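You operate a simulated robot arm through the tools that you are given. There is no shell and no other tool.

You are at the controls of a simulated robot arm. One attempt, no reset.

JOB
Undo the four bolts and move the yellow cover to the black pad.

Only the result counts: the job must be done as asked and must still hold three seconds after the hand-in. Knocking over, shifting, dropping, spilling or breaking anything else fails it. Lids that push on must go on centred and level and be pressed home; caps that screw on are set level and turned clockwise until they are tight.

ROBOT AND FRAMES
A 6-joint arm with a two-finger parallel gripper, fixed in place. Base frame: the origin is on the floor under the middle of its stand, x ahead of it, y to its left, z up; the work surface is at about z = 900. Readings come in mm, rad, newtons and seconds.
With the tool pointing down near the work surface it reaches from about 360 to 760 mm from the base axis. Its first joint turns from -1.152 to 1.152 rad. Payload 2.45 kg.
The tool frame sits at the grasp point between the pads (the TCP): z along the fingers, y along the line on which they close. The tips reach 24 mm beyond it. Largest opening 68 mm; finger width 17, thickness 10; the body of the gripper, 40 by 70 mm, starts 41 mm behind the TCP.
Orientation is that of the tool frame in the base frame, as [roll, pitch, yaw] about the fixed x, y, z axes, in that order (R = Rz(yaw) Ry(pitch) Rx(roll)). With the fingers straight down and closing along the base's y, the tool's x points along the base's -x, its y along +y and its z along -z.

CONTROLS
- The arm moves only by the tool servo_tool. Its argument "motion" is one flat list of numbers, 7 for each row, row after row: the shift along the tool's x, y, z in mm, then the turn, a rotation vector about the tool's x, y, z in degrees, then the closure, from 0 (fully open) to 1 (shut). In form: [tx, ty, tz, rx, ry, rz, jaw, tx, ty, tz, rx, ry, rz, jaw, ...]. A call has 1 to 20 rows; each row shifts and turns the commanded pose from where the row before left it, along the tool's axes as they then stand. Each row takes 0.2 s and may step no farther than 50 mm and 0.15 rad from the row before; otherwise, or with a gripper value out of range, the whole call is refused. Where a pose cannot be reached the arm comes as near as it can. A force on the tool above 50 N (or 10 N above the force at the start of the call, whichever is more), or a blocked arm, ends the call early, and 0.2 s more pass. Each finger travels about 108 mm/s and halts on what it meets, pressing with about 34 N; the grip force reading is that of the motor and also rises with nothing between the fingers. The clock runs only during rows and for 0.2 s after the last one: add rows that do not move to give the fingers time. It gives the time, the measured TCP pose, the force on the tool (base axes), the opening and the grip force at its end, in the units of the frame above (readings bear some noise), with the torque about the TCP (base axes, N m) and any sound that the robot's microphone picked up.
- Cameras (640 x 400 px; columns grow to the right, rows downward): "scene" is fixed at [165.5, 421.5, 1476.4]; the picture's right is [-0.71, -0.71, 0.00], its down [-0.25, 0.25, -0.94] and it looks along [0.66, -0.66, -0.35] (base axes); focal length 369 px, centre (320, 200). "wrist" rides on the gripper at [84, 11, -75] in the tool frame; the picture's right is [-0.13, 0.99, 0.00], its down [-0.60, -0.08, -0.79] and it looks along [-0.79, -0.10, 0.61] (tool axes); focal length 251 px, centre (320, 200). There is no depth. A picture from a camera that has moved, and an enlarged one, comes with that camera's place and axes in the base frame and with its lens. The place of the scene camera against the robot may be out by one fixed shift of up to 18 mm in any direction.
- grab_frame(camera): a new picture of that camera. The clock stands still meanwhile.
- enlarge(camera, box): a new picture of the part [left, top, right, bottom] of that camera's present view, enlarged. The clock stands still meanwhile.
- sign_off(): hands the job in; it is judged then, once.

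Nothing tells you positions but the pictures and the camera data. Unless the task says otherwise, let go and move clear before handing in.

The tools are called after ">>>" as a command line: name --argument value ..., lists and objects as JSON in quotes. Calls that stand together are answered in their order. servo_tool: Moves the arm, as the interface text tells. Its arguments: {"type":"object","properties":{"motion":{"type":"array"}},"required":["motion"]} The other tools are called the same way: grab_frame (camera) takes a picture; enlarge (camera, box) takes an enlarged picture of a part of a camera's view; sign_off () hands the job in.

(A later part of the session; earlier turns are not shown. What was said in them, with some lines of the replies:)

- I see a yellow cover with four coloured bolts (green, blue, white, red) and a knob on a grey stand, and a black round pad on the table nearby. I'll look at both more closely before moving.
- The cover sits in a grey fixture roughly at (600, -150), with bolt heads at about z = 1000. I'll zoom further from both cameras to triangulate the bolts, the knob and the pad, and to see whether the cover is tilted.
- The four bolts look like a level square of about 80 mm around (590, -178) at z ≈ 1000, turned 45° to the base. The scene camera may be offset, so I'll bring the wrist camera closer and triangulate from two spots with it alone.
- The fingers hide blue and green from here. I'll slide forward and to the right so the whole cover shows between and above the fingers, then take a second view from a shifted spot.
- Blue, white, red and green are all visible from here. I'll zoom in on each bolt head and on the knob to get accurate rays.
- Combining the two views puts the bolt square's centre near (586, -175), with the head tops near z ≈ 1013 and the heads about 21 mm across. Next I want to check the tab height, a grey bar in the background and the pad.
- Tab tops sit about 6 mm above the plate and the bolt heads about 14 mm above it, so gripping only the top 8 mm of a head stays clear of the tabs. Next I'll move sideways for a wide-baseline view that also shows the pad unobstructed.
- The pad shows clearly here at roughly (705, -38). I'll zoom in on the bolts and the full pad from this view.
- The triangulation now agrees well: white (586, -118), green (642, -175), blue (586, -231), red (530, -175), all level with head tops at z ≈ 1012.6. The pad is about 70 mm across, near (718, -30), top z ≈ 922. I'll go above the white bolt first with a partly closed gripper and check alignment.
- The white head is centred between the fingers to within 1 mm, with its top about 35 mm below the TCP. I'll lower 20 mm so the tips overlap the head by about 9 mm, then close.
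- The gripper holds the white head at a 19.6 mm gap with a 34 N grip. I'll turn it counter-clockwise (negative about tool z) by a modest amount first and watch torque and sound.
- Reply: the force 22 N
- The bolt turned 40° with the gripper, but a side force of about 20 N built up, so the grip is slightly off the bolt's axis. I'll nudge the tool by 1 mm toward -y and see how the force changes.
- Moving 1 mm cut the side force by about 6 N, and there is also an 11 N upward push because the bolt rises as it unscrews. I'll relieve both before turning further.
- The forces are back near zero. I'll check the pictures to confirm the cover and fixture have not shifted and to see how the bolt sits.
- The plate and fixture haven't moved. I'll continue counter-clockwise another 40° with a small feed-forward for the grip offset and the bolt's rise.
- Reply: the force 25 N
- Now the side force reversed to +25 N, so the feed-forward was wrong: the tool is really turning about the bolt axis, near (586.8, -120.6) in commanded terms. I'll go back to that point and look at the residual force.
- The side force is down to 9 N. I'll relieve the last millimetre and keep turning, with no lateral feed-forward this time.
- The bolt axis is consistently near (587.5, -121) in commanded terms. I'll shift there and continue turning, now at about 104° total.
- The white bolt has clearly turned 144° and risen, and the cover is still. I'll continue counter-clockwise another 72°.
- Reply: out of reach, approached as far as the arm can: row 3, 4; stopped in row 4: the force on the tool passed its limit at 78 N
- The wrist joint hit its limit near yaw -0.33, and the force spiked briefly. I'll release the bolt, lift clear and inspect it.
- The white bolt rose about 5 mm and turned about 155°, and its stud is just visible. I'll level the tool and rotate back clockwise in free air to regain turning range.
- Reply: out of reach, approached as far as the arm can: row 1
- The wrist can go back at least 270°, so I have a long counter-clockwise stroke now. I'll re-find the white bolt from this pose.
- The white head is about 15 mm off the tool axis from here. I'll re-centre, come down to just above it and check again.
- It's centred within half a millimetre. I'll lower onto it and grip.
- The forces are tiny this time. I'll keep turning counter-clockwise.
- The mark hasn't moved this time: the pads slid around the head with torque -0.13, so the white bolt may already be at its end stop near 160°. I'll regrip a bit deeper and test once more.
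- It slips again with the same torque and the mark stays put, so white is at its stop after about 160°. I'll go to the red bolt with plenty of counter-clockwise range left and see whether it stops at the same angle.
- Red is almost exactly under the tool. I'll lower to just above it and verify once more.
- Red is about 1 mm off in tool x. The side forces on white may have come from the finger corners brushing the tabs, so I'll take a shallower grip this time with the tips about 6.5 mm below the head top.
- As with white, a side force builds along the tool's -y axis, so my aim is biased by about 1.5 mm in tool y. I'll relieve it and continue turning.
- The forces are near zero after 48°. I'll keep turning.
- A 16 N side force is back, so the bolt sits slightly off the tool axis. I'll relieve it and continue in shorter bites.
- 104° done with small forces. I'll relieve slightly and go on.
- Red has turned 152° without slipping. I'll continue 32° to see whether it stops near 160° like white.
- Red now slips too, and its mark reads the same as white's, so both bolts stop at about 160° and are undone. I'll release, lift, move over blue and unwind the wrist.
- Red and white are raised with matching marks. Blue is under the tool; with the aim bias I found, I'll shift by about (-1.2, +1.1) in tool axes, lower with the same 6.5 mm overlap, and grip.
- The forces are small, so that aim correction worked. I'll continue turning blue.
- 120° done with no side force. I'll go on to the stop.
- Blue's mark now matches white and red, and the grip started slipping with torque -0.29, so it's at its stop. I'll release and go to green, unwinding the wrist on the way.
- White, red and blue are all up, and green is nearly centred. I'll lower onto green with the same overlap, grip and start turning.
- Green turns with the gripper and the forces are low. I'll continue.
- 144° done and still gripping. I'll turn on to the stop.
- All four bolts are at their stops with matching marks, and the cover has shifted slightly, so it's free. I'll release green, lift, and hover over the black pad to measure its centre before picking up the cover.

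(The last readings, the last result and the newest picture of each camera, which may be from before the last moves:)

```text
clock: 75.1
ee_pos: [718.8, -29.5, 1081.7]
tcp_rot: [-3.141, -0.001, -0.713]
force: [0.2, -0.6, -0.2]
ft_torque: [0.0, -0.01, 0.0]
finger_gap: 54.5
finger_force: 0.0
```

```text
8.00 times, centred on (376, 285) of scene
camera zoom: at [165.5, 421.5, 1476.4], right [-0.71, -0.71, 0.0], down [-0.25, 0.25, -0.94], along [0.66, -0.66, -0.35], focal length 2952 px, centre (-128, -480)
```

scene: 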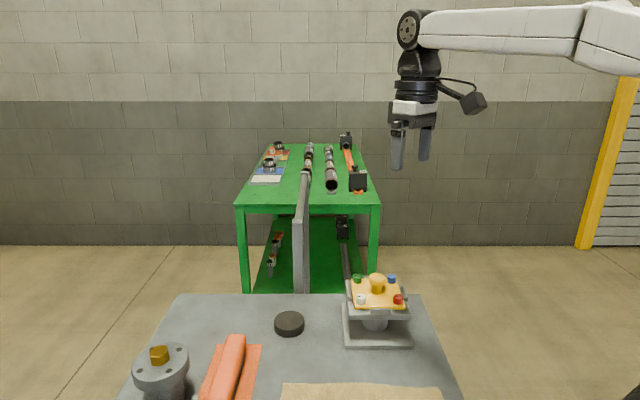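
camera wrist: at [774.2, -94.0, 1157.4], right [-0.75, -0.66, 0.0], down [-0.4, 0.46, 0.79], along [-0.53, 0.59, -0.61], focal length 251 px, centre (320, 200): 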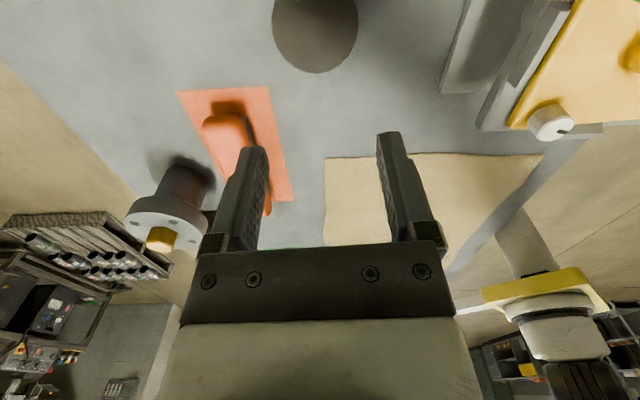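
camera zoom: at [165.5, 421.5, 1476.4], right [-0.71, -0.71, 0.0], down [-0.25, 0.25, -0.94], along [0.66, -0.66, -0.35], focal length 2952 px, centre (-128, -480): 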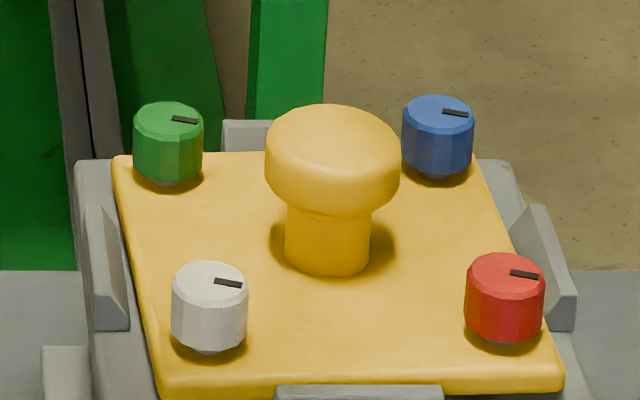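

The cover is lying free but still in its tray. From here the pad appears near (723, -30). I'll rotate the wrist 180° and view the pad from the opposite side, so any camera bias cancels and the camera ends up on the robot side for the pick.

>>> servo_tool --motion '[0, 0, 0, 0, 0, 8.5, 0.2, 0, 0, 0, 0, 0, 8.5, 0.2, 0, 0, 0, 0, 0, 8.5, 0.2, 0, 0, 0, 0, 0, 8.5, 0.2, 0, 0, 0, 0, 0, 8.5, 0.2, 0, 0, 0, 0, 0, 8.5, 0.2, 0, 0, 0, 0, 0, 8.5, 0.2, 0, 0, 0, 0, 0, 8.5, 0.2, 0, 0, 0, 0, 0, 8.5, 0.2, 0, 0, 0, 0, 0, 8.5, 0.2, 0, 0, 0, 0, 0, 8.5, 0.2, 0, 0, 0, 0, 0, 8.5, 0.2, 0, 0, 0, 0, 0, 8.5, 0.2, 0, 0, 0, 0, 0, 8.5, 0.2, 0, 0, 0, 0, 0, 8.5, 0.2, 0, 0, 0, 0, 0, 8.5, 0.2, 0, 0, 0, 0, 0, 8.5, 0.2, 0, 0, 0, 0, 0, 8.5, 0.2, 0, 0, 0, 0, 0, 8.5, 0.2, 0, 0, 0, 0, 0, 8.5, 0.2]'

>>> servo_tool --motion '[0, 0, 0, 0, 0, 5, 0.2, 30, 0, 0, 0, 0, 5, 0.2, 0, 0, 0, 0, 0, 0, 0.2, 0, 0, 0, 0, 0, 0, 0.2]'

>>> grab_frame --camera "wrist"

>>> enlarge --camera "wrist" --box '[240, 20, 400, 120]'

```text
clock: 79.3
ee_pos: [718.9, -29.8, 1080.9]
tcp_rot: [-3.141, -0.001, 2.598]
force: [0.1, 0.3, 0.0]
ft_torque: [0.01, 0.01, 0.02]
finger_gap: 54.5
finger_force: 0.0
```

```text
clock: 80.3
ee_pos: [693.6, -12.7, 1079.6]
tcp_rot: [-3.141, 0.0, 2.426]
force: [-0.4, 0.1, -0.9]
ft_torque: [0.0, -0.02, 0.01]
finger_gap: 54.4
finger_force: 0.1
```

```text
taken
camera wrist: at [636.6, 51.1, 1154.6], right [0.75, 0.66, 0.0], down [0.4, -0.46, 0.79], along [0.53, -0.59, -0.61], focal length 251 px, centre (320, 200)
```

wrist: 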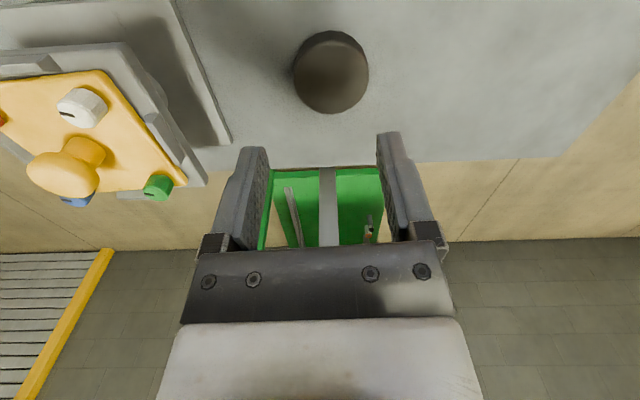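

```text
4.00 times, centred on (320, 70) of wrist
camera zoom: at [636.6, 51.1, 1154.6], right [0.75, 0.66, 0.0], down [0.4, -0.46, 0.79], along [0.53, -0.59, -0.61], focal length 1006 px, centre (320, 720)
```

zoom: 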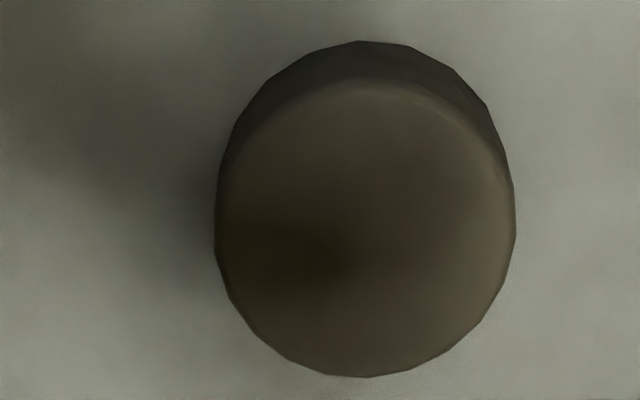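

Both opposite views put the pad centre at about (725.6, -31.6), with its top near z = 922. Next I'll move above the knob, near (587, -176), and check its position and height.

>>> servo_tool --motion '[-5.36, -38.9, 0, 0, 0, 0, 0.1, -5.36, -38.9, 0, 0, 0, 0, 0.1, -5.36, -38.9, 0, 0, 0, 0, 0.1, -5.36, -38.9, 0, 0, 0, 0, 0.1, -5.36, -38.9, 0, 0, 0, 0, 0.1, 0, 0, 0, 0, 0, 0, 0.1, 0, 0, 0, 0, 0, 0, 0.1]'

>>> grab_frame --camera "wrist"

>>> enlarge --camera "wrist" --box '[220, 40, 412, 160]'

>>> enlarge --camera "scene" --box '[310, 220, 438, 300]'

```text
clock: 81.9
ee_pos: [588.6, -176.6, 1081.2]
tcp_rot: [-3.14, -0.001, 2.43]
force: [-0.7, -0.3, -0.4]
ft_torque: [-0.01, -0.05, -0.01]
finger_gap: 61.1
finger_force: 0.0
```

```text
taken
camera wrist: at [532.2, -114.7, 1156.2], right [0.75, 0.66, 0.0], down [0.4, -0.46, 0.79], along [0.53, -0.59, -0.61], focal length 251 px, centre (320, 200)
```

wrist: 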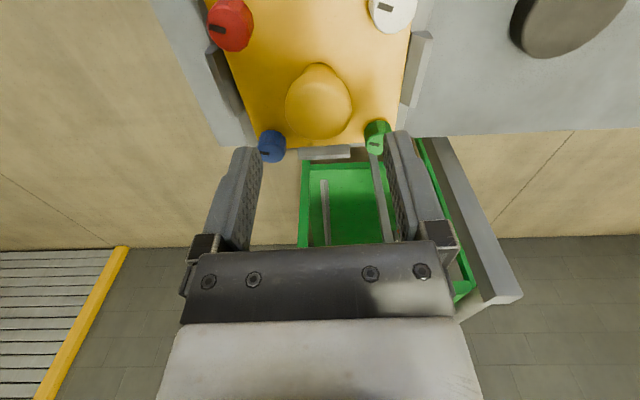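

```text
3.33 times, centred on (316, 100) of wrist
camera zoom: at [532.2, -114.7, 1156.2], right [0.75, 0.66, 0.0], down [0.4, -0.46, 0.79], along [0.53, -0.59, -0.61], focal length 838 px, centre (333, 533)
```

zoom: 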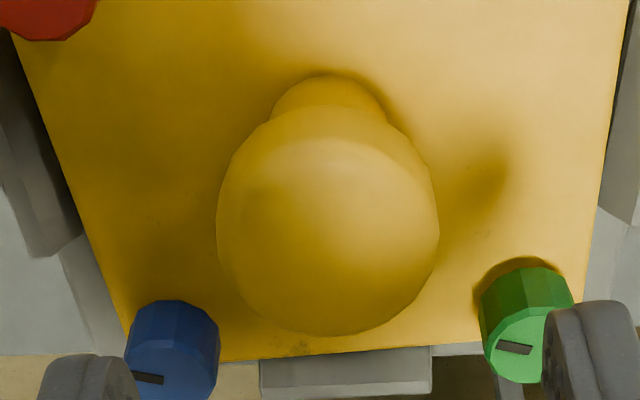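

```text
5.00 times, centred on (374, 260) of scene
camera zoom: at [165.5, 421.5, 1476.4], right [-0.71, -0.71, 0.0], down [-0.25, 0.25, -0.94], along [0.66, -0.66, -0.35], focal length 1845 px, centre (50, -100)
```

zoom: 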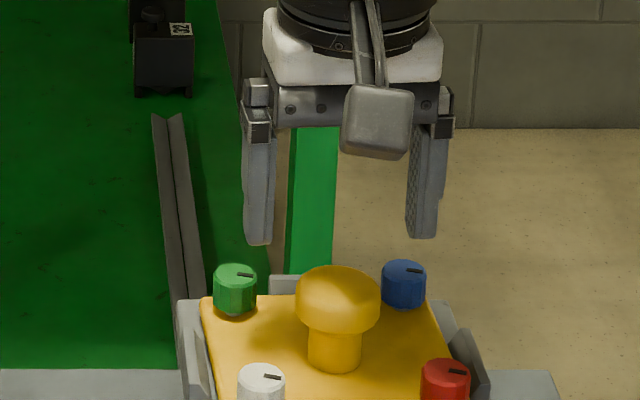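

The knob is centred to about 1 mm. Its head spans z ≈ 1020–1037 and the plate top is at ≈ 998, so a TCP height of about 1027 grips the head with the tips 5 mm above the plate. I'll descend and close.

>>> servo_tool --motion '[0, -0.8, 20, 0, 0, 0, 0.1, 0, 0, 20, 0, 0, 0, 0.1, 0, 0, 13, 0, 0, 0, 0.1, 0, 0, 0, 0, 0, 0, 0.1]'

>>> enlarge --camera "wrist" --box '[220, 80, 412, 200]'

>>> enlarge --camera "scene" --box '[330, 250, 426, 310]'

```text
clock: 82.9
ee_pos: [587.0, -177.9, 1027.3]
tcp_rot: [-3.14, -0.001, 2.428]
force: [-0.7, 0.2, 0.9]
ft_torque: [0.0, 0.02, 0.01]
finger_gap: 61.0
finger_force: 0.0
```

```text
3.33 times, centred on (316, 140) of wrist
camera zoom: at [530.6, -114.4, 1102.3], right [0.75, 0.66, 0.0], down [0.4, -0.46, 0.79], along [0.53, -0.59, -0.61], focal length 838 px, centre (333, 400)
```

zoom: 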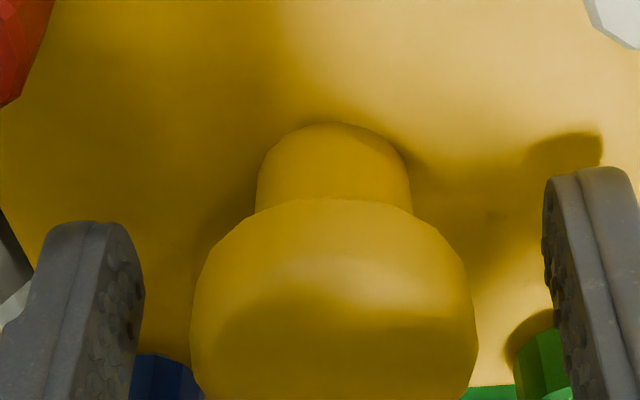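

```text
6.67 times, centred on (378, 280) of scene
camera zoom: at [165.5, 421.5, 1476.4], right [-0.71, -0.71, 0.0], down [-0.25, 0.25, -0.94], along [0.66, -0.66, -0.35], focal length 2460 px, centre (-67, -333)
```

zoom: 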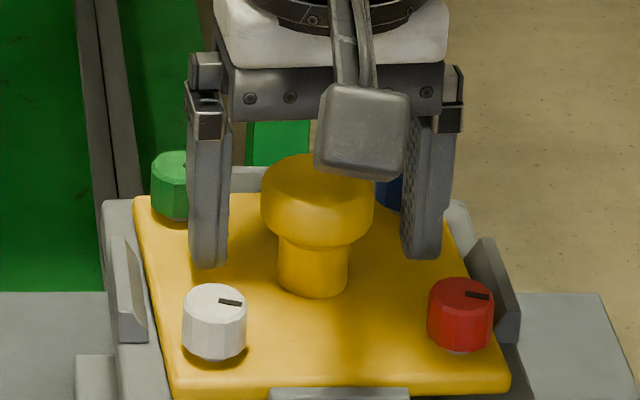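

The fingers straddle the knob head well. I'll close the gripper and check the grip.

>>> servo_tool --motion '[0, 0, 0, 0, 0, 0, 0.4, 0, 0, 0, 0, 0, 0, 1, 0, 0, 0, 0, 0, 0, 1, 0, 0, 0, 0, 0, 0, 1]'

>>> enlarge --camera "scene" --box '[330, 250, 426, 310]'

```text
clock: 83.9
ee_pos: [585.8, -177.3, 1028.5]
tcp_rot: [3.142, 0.0, 2.428]
force: [1.5, 0.4, 0.3]
ft_torque: [-0.24, -0.01, 0.0]
finger_gap: 37.5
finger_force: 34.4
```

```text
6.67 times, centred on (378, 280) of scene
camera zoom: at [165.6, 421.5, 1476.4], right [-0.71, -0.71, 0.0], down [-0.25, 0.25, -0.94], along [0.66, -0.66, -0.35], focal length 2460 px, centre (-67, -333)
```

zoom: 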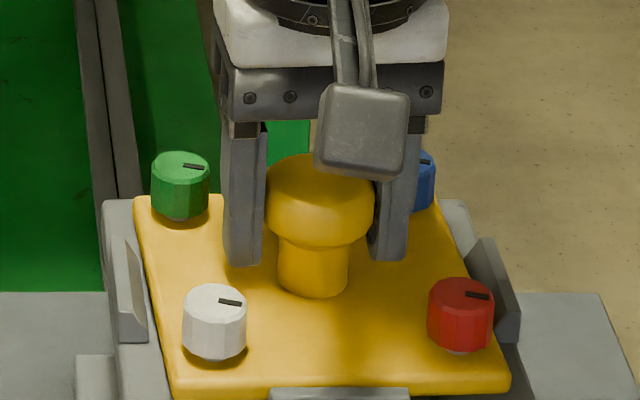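

The knob is gripped at a 37.5 mm gap. I'll lift straight up slowly for the first few millimetres and watch for resistance from any bolt still holding.

>>> servo_tool --motion '[0, 0, -1, 0, 0, 0, 1, 0, 0, -1.5, 0, 0, 0, 1, 0, 0, -1.5, 0, 0, 0, 1, 0, 0, 0, 0, 0, 0, 1]'

>>> enlarge --camera "scene" --box '[330, 255, 426, 315]'

```text
clock: 84.9
ee_pos: [585.6, -177.0, 1030.8]
tcp_rot: [-3.141, -0.001, 2.427]
force: [4.0, 0.8, -11.9]
ft_torque: [0.02, -0.24, -0.09]
finger_gap: 37.8
finger_force: 33.9
```

```text
6.67 times, centred on (378, 285) of scene
camera zoom: at [165.8, 421.4, 1476.4], right [-0.71, -0.71, 0.0], down [-0.25, 0.25, -0.94], along [0.66, -0.66, -0.35], focal length 2460 px, centre (-67, -367)
```

zoom: 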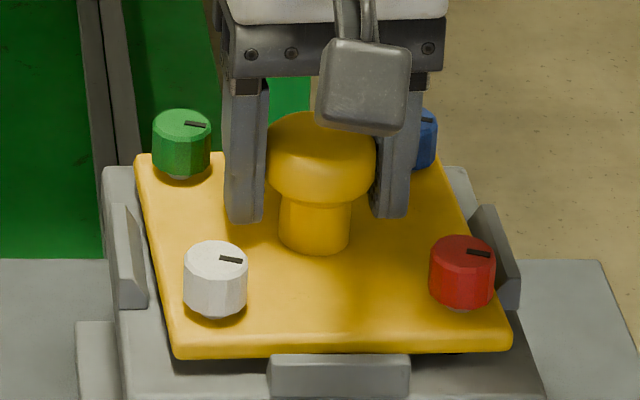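

The cover has come up slightly with a -12 N load, which could be its weight. I'll lift a few more millimetres to see whether the load stays constant.

>>> servo_tool --motion '[0, 0, -2, 0, 0, 0, 1, 0, 0, -2, 0, 0, 0, 1, 0, 0, 0, 0, 0, 0, 1]'

>>> enlarge --camera "scene" --box '[330, 255, 426, 315]'

>>> enlarge --camera "wrist" --box '[200, 0, 456, 160]'

```text
clock: 85.7
ee_pos: [585.6, -176.3, 1035.9]
tcp_rot: [-3.14, 0.0, 2.427]
force: [-1.2, 0.3, -10.6]
ft_torque: [0.02, 0.04, -0.04]
finger_gap: 37.7
finger_force: 34.0
```

```text
6.67 times, centred on (378, 285) of scene
camera zoom: at [165.7, 421.4, 1476.4], right [-0.71, -0.71, 0.0], down [-0.25, 0.25, -0.94], along [0.66, -0.66, -0.35], focal length 2460 px, centre (-67, -367)
```

zoom: 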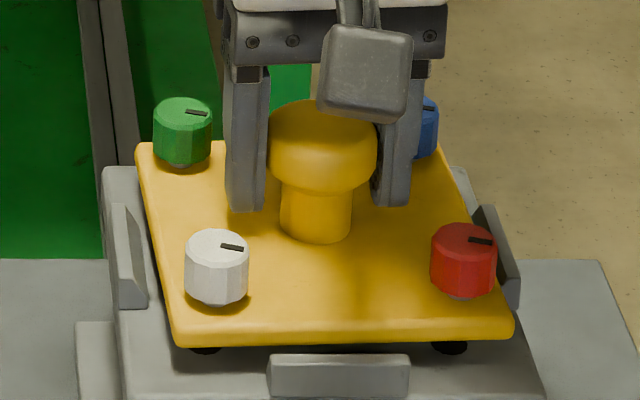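

```text
2.50 times, centred on (328, 80) of wrist
camera zoom: at [530.2, -114.3, 1111.0], right [0.75, 0.66, 0.0], down [0.41, -0.46, 0.79], along [0.53, -0.59, -0.61], focal length 629 px, centre (300, 500)
```

zoom: 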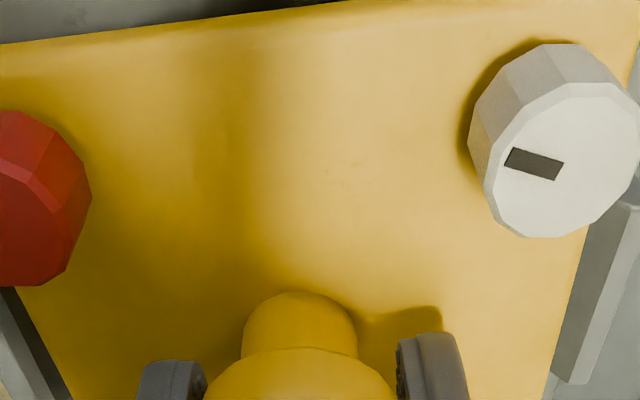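

The load stays at about -11 N, so it's just the cover's weight: it's free, level, and the bolts come along with it. I'll raise it well clear of the tabs.

>>> servo_tool --motion '[0, 0, -5, 0, 0, 0, 1, 0, 0, -8, 0, 0, 0, 1, 0, 0, -10, 0, 0, 0, 1, 0, 0, -10, 0, 0, 0, 1, 0, 0, -10, 0, 0, 0, 1, 0, 0, -10, 0, 0, 0, 1, 0, 0, -7, 0, 0, 0, 1, 0, 0, 0, 0, 0, 0, 1]'

>>> grab_frame --camera "scene"

>>> enlarge --camera "scene" --box '[314, 235, 442, 315]'

```text
clock: 87.5
ee_pos: [586.4, -178.2, 1095.4]
tcp_rot: [-3.141, 0.0, 2.427]
force: [0.0, -1.2, -9.6]
ft_torque: [-0.01, -0.03, 0.0]
finger_gap: 37.8
finger_force: 33.8
```

```text
taken
```

scene: 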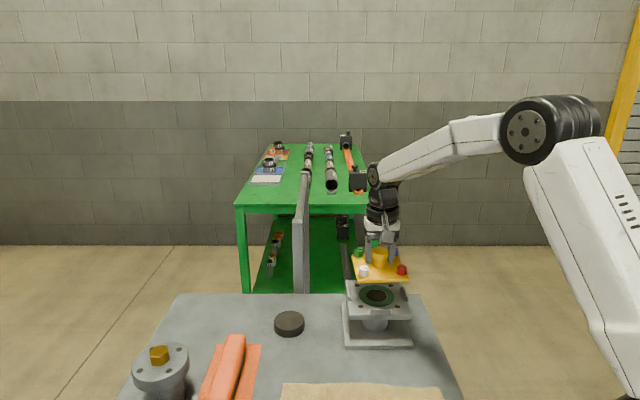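

```text
5.00 times, centred on (378, 275) of scene
camera zoom: at [165.7, 421.4, 1476.4], right [-0.71, -0.71, 0.0], down [-0.25, 0.25, -0.94], along [0.66, -0.66, -0.35], focal length 1845 px, centre (30, -175)
```

zoom: 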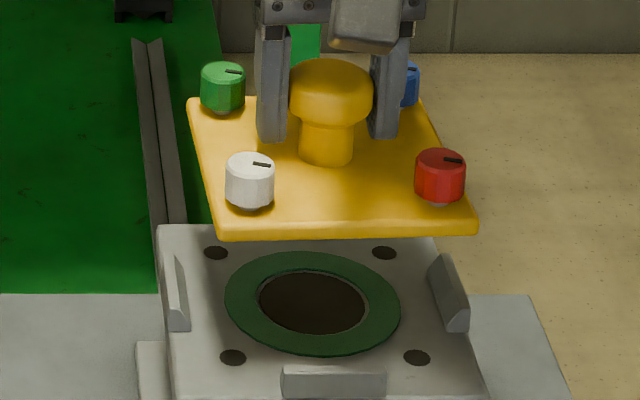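

The cover is clear of the tray, hanging level, with the tray's gasket and holes visible below. I'll carry it across to above the pad.

>>> servo_tool --motion '[-0.84, 8, 0, 0, 0, 0, 1, -0.84, 14, 0, 0, 0, 0, 1, -0.84, 18, 0, 0, 0, 0, 1, -0.84, 20, 0, 0, 0, 0, 1, -0.84, 20, 0, 0, 0, 0, 1, -0.84, 20, 0, 0, 0, 0, 1, -0.84, 20, 0, 0, 0, 0, 1, -0.84, 20, 0, 0, 0, 0, 1, -0.84, 20, 0, 0, 0, 0, 1, -0.84, 18, 0, 0, 0, 0, 1, -0.84, 14, 0, 0, 0, 0, 1, -0.84, 9.4, 0, 0, 0, 0, 1, 0, 0, 0, 0, 0, 0, 1, 0, 0, 0, 0, 0, 0, 1]'

>>> grab_frame --camera "scene"

>>> enlarge --camera "scene" --box '[225, 245, 353, 345]'

>>> grab_frame --camera "wrist"

```text
clock: 90.5
ee_pos: [726.0, -31.6, 1096.7]
tcp_rot: [-3.14, -0.003, 2.427]
force: [-0.6, -0.7, -10.7]
ft_torque: [0.02, 0.02, 0.05]
finger_gap: 37.5
finger_force: 34.0
```

```text
taken
```

scene: 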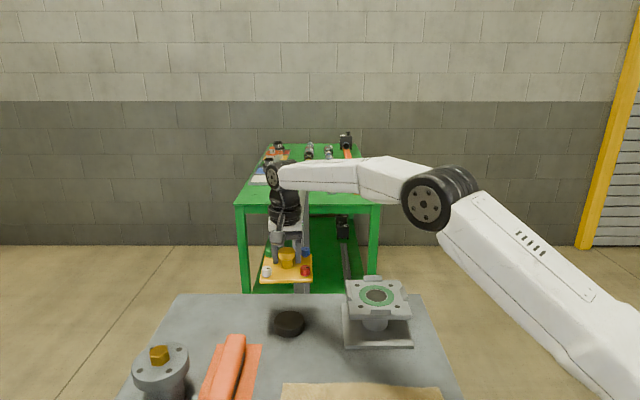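

```text
4.00 times, centred on (289, 295) of scene
camera zoom: at [165.8, 421.5, 1476.4], right [-0.71, -0.71, 0.0], down [-0.25, 0.25, -0.94], along [0.66, -0.66, -0.35], focal length 1476 px, centre (444, -180)
```

zoom: 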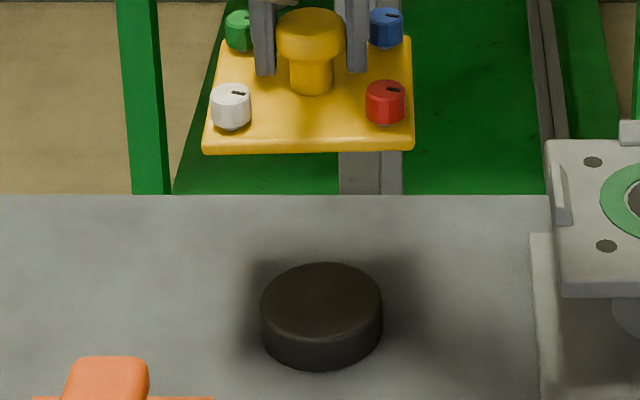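

```text
taken
camera wrist: at [669.6, 30.9, 1171.5], right [0.75, 0.66, 0.0], down [0.41, -0.46, 0.79], along [0.53, -0.59, -0.61], focal length 251 px, centre (320, 200)
```

wrist: 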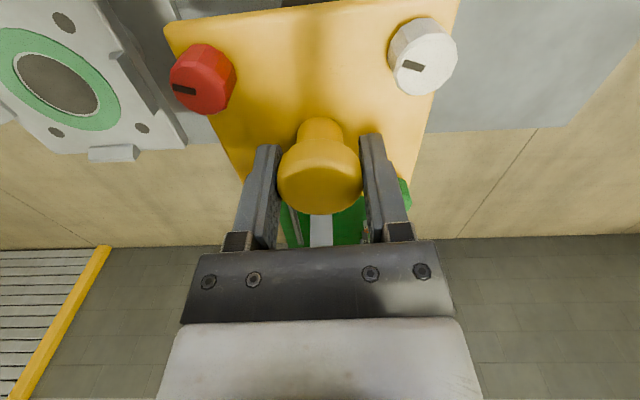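

The cover hangs level over the pad and both cameras agree on the alignment. The orange tool is 30 mm or more clear of the nearest corner. I'll lower in stages, stopping short of contact.

>>> servo_tool --motion '[0, 0, 8, 0, 0, 0, 1, 0, 0, 14, 0, 0, 0, 1, 0, 0, 16, 0, 0, 0, 1, 0, 0, 16, 0, 0, 0, 1, 0, 0, 16, 0, 0, 0, 1, 0, 0, 16, 0, 0, 0, 1, 0, 0, 14, 0, 0, 0, 1, 0, 0, 10, 0, 0, 0, 1, 0, 0, 6, 0, 0, 0, 1, 0, 0, 4, 0, 0, 0, 1, 0, 0, 0, 0, 0, 0, 1]'

>>> enlarge --camera "scene" --box '[225, 265, 353, 345]'

>>> grab_frame --camera "wrist"

```text
clock: 92.9
ee_pos: [725.3, -31.5, 976.0]
tcp_rot: [-3.141, -0.001, 2.427]
force: [0.3, 0.2, -10.7]
ft_torque: [-0.01, 0.02, 0.02]
finger_gap: 37.7
finger_force: 34.1
```

```text
5.00 times, centred on (289, 305) of scene
camera zoom: at [165.8, 421.5, 1476.4], right [-0.71, -0.71, 0.0], down [-0.25, 0.25, -0.94], along [0.66, -0.66, -0.35], focal length 1845 px, centre (475, -325)
```

zoom: 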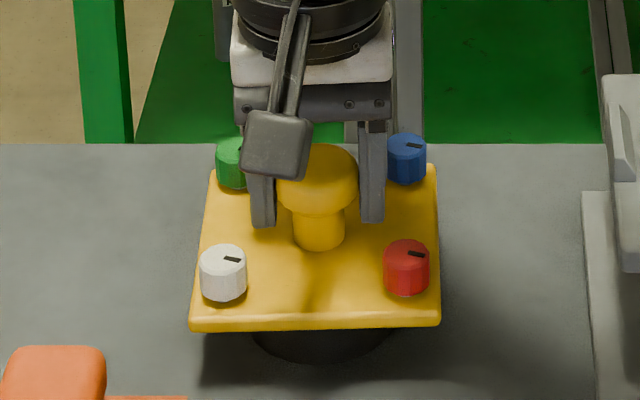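

```text
taken
camera wrist: at [668.8, 31.2, 1050.7], right [0.75, 0.66, 0.0], down [0.41, -0.46, 0.79], along [0.53, -0.59, -0.61], focal length 251 px, centre (320, 200)
```

wrist: 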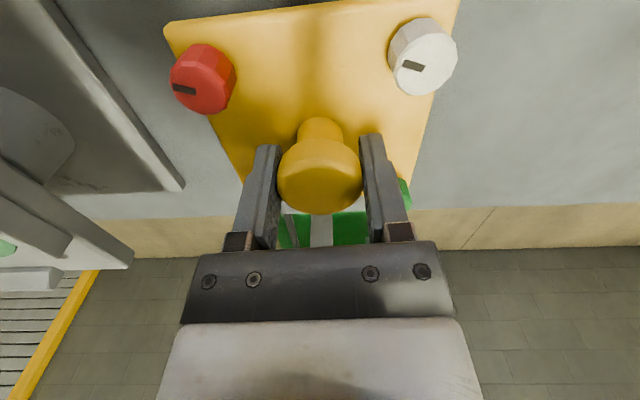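

About 18 mm remain. I'll lower slowly and watch the vertical load for touchdown.

>>> servo_tool --motion '[0, 0, 4, 0, 0, 0, 1, 0, 0, 4, 0, 0, 0, 1, 0, 0, 3, 0, 0, 0, 1, 0, 0, 2, 0, 0, 0, 1, 0, 0, 0, 0, 0, 0, 1]'

>>> servo_tool --motion '[0, 0, 1, 0, 0, 0, 1, 0, 0, 1, 0, 0, 0, 1, 0, 0, 0, 0, 0, 0, 1]'

>>> enlarge --camera "scene" --box '[225, 275, 353, 355]'

```text
clock: 94.1
ee_pos: [726.7, -31.2, 964.9]
tcp_rot: [3.14, 0.002, 2.427]
force: [-9.2, 1.4, 13.3]
ft_torque: [0.34, 0.79, -0.01]
finger_gap: 37.8
finger_force: 33.8
```

```text
clock: 94.9
ee_pos: [727.2, -31.6, 962.0]
tcp_rot: [3.137, 0.006, 2.426]
force: [-3.3, -0.5, 23.4]
ft_torque: [-0.21, 0.16, 0.06]
finger_gap: 38.0
finger_force: 33.8
```

```text
5.00 times, centred on (289, 315) of scene
camera zoom: at [164.8, 421.5, 1476.5], right [-0.71, -0.71, 0.0], down [-0.25, 0.25, -0.94], along [0.66, -0.66, -0.35], focal length 1845 px, centre (475, -375)
```

zoom: 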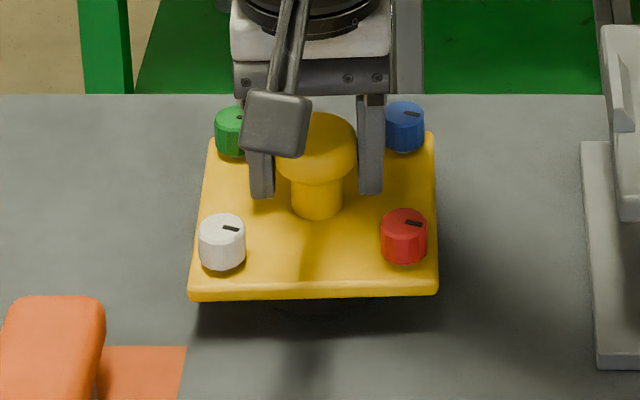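

Touchdown: the load has reversed to +23 N, so the cover is on the pad and I'm pressing. I'll ease up until the vertical force is about zero and inspect the contact.

>>> servo_tool --motion '[0, 0, -2, 0, 0, 0, 1, 0, 0, -2, 0, 0, 0, 1, 0, 0, 0, 0, 0, 0, 1]'

>>> enlarge --camera "scene" --box '[257, 300, 321, 340]'

>>> enlarge --camera "wrist" --box '[160, 0, 480, 200]'

```text
clock: 95.7
ee_pos: [723.6, -32.4, 963.2]
tcp_rot: [-3.141, -0.003, 2.425]
force: [6.3, -2.6, -1.6]
ft_torque: [-0.17, -0.62, -0.03]
finger_gap: 37.6
finger_force: 34.2
```

```text
10.00 times, centred on (289, 320) of scene
camera zoom: at [165.7, 421.4, 1476.4], right [-0.71, -0.71, 0.0], down [-0.25, 0.25, -0.94], along [0.66, -0.66, -0.35], focal length 3689 px, centre (630, -1000)
```

zoom: 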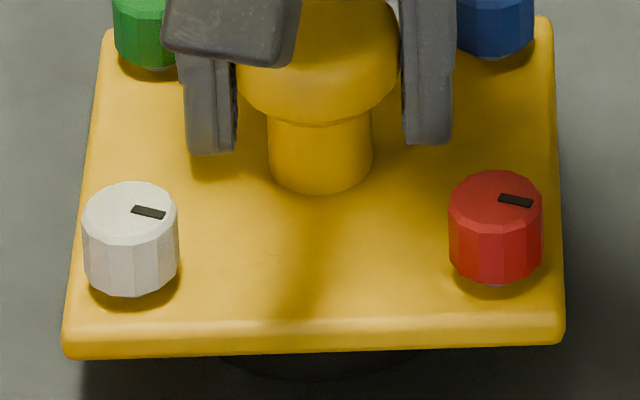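

```text
2.00 times, centred on (320, 100) of wrist
camera zoom: at [668.2, 31.5, 1038.0], right [0.75, 0.66, 0.0], down [0.41, -0.46, 0.79], along [0.52, -0.59, -0.61], focal length 503 px, centre (320, 400)
```

zoom: 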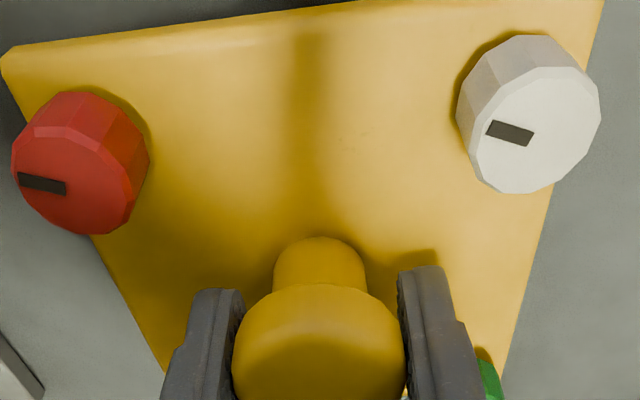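

Vertical force is near zero, so the pad carries the cover, and the pad shows centred beneath the knob. I'll relax the small side force, open the gripper and rise straight up.

>>> servo_tool --motion '[-0.6, 0.2, 0, 0, 0, 0, 1, 0, 0, 0, 0, 0, 0, 1]'

>>> servo_tool --motion '[0, 0, 0, 0, 0, 0, 0.4, 0, 0, 0, 0, 0, 0, 0.2, 0, 0, 0, 0, 0, 0, 0.1, 0, 0, 0, 0, 0, 0, 0.1]'

>>> enlarge --camera "scene" --box '[241, 285, 337, 345]'

```text
clock: 96.3
ee_pos: [724.9, -30.8, 963.3]
tcp_rot: [-3.137, -0.006, 2.428]
force: [-2.8, 0.1, -3.9]
ft_torque: [-0.04, -0.06, 0.02]
finger_gap: 37.7
finger_force: 34.3
```

```text
clock: 97.3
ee_pos: [726.4, -31.3, 965.2]
tcp_rot: [3.142, 0.001, 2.429]
force: [0.1, 0.0, 0.2]
ft_torque: [0.0, 0.02, -0.02]
finger_gap: 61.3
finger_force: 0.0
```

```text
6.67 times, centred on (289, 315) of scene
camera zoom: at [165.5, 421.5, 1476.4], right [-0.71, -0.71, 0.0], down [-0.25, 0.25, -0.94], along [0.66, -0.66, -0.35], focal length 2460 px, centre (527, -567)
```

zoom: 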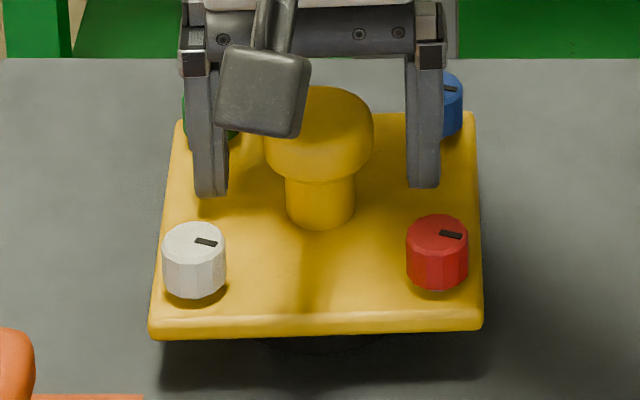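

The fingers are open and clear, and the cover stays put on the pad. I'll lift straight up and back off, then check from both cameras.

>>> servo_tool --motion '[0, 0, -8, 0, 0, 0, 0.1, 0, 0, -15, 0, 0, 0, 0.1, 0, 0, -25, 0, 0, 0, 0.1, 0, 0, -30, 0, 0, 0, 0.1, 0, 0, -30, 0, 0, 0, 0.1, 0, 0, -30, 0, 0, 0, 0.1, 30, 0, -10, 0, 0, 0, 0.1, 40, 0, 0, 0, 0, 0, 0.1, 40, 0, 0, 0, 0, 0, 0.1, 0, 0, 0, 0, 0, 0, 0.1]'

>>> grab_frame --camera "scene"

>>> enlarge --camera "scene" --box '[241, 285, 337, 345]'

>>> grab_frame --camera "wrist"

```text
clock: 99.5
ee_pos: [644.6, 41.0, 1111.5]
tcp_rot: [3.14, 0.0, 2.426]
force: [0.7, 1.1, 0.2]
ft_torque: [0.01, -0.03, 0.02]
finger_gap: 61.3
finger_force: 0.1
```

```text
taken
```

scene: 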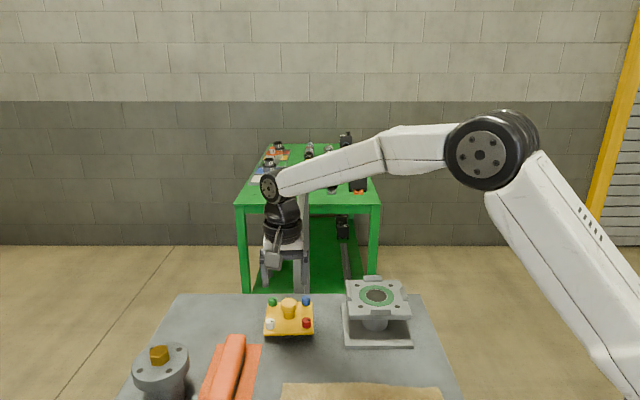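

```text
6.67 times, centred on (289, 315) of scene
camera zoom: at [165.5, 421.5, 1476.4], right [-0.71, -0.71, 0.0], down [-0.25, 0.25, -0.94], along [0.66, -0.66, -0.35], focal length 2460 px, centre (527, -567)
```

zoom: 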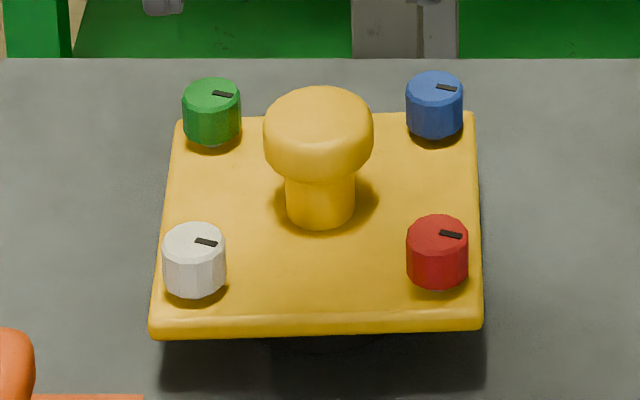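

```text
taken
camera wrist: at [587.8, 103.4, 1186.7], right [0.75, 0.66, 0.0], down [0.4, -0.46, 0.79], along [0.53, -0.59, -0.61], focal length 251 px, centre (320, 200)
```

wrist: 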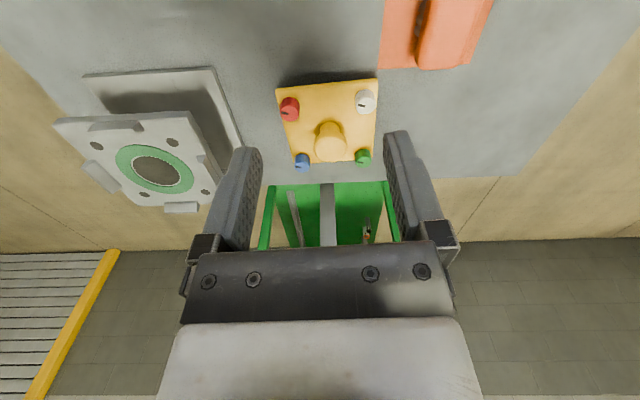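

The cover rests on the pad with all four bolts raised, and the tray and other items look untouched. I'll take a closer look at the contact and levelness before handing in.

>>> enlarge --camera "scene" --box '[257, 315, 321, 355]'

>>> enlarge --camera "wrist" --box '[256, 65, 400, 175]'

>>> enlarge --camera "scene" --box '[330, 265, 426, 355]'

```text
10.00 times, centred on (289, 335) of scene
camera zoom: at [165.5, 421.5, 1476.4], right [-0.71, -0.71, 0.0], down [-0.25, 0.25, -0.94], along [0.66, -0.66, -0.35], focal length 3689 px, centre (630, -1150)
```

zoom: 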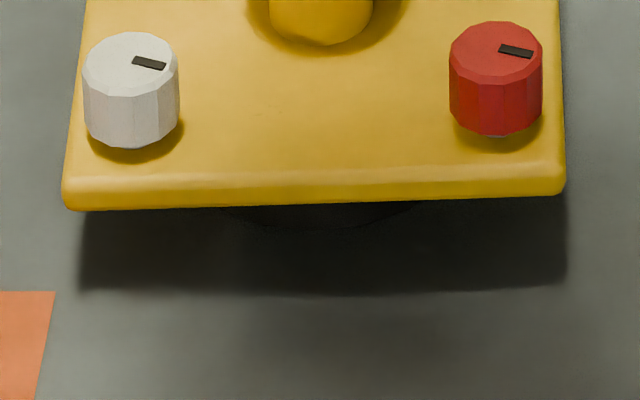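

```text
3.64 times, centred on (328, 120) of wrist
camera zoom: at [587.8, 103.4, 1186.7], right [0.75, 0.66, 0.0], down [0.4, -0.46, 0.79], along [0.53, -0.59, -0.61], focal length 914 px, centre (291, 491)
```

zoom: 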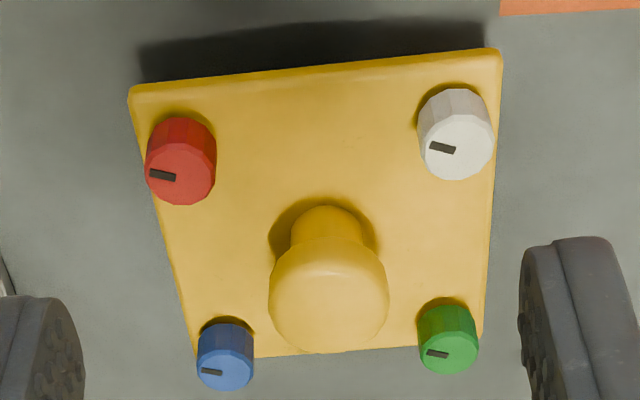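

```text
4.44 times, centred on (378, 310) of scene
camera zoom: at [165.5, 421.5, 1476.4], right [-0.71, -0.71, 0.0], down [-0.25, 0.25, -0.94], along [0.66, -0.66, -0.35], focal length 1640 px, centre (62, -289)
```

zoom: 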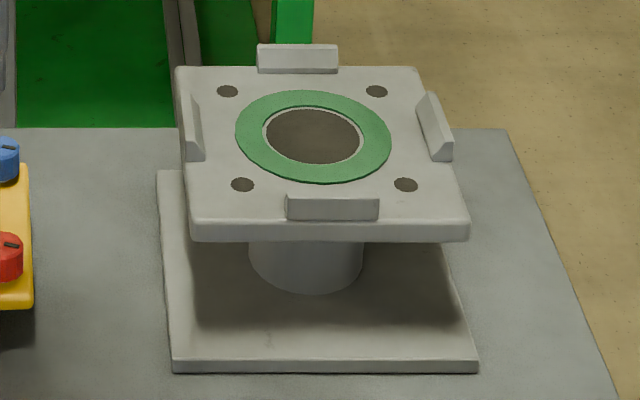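

The cover sits level and centred on the black pad. All four bolts are backed out to their stops, the fixture and the other items are where they were, and the gripper is open and clear. I'm handing in.

>>> sign_off

```text
The job is handed in.
```

I undid all four bolts and set the yellow cover on the black pad. I've handed the job in, but no verdict has come back.

- **Bolts:** Each one turned counter-clockwise by about 160° until it reached its stop. They stayed in the cover, and it then lifted out of its tray without resistance.
- **Cover:** It sits level on the pad, and both cameras show it centred. It is turned a few degrees from how it sat in the tray.
- **Force spike:** While I was turning the white bolt, the wrist reached its joint limit and the force briefly hit 78 N. I released straight away. The cover and fixture looked unmoved in the pictures afterwards.
- **Other items:** The tray, orange tool and other items looked unmoved in the last pictures. The gripper is open and clear of the cover.
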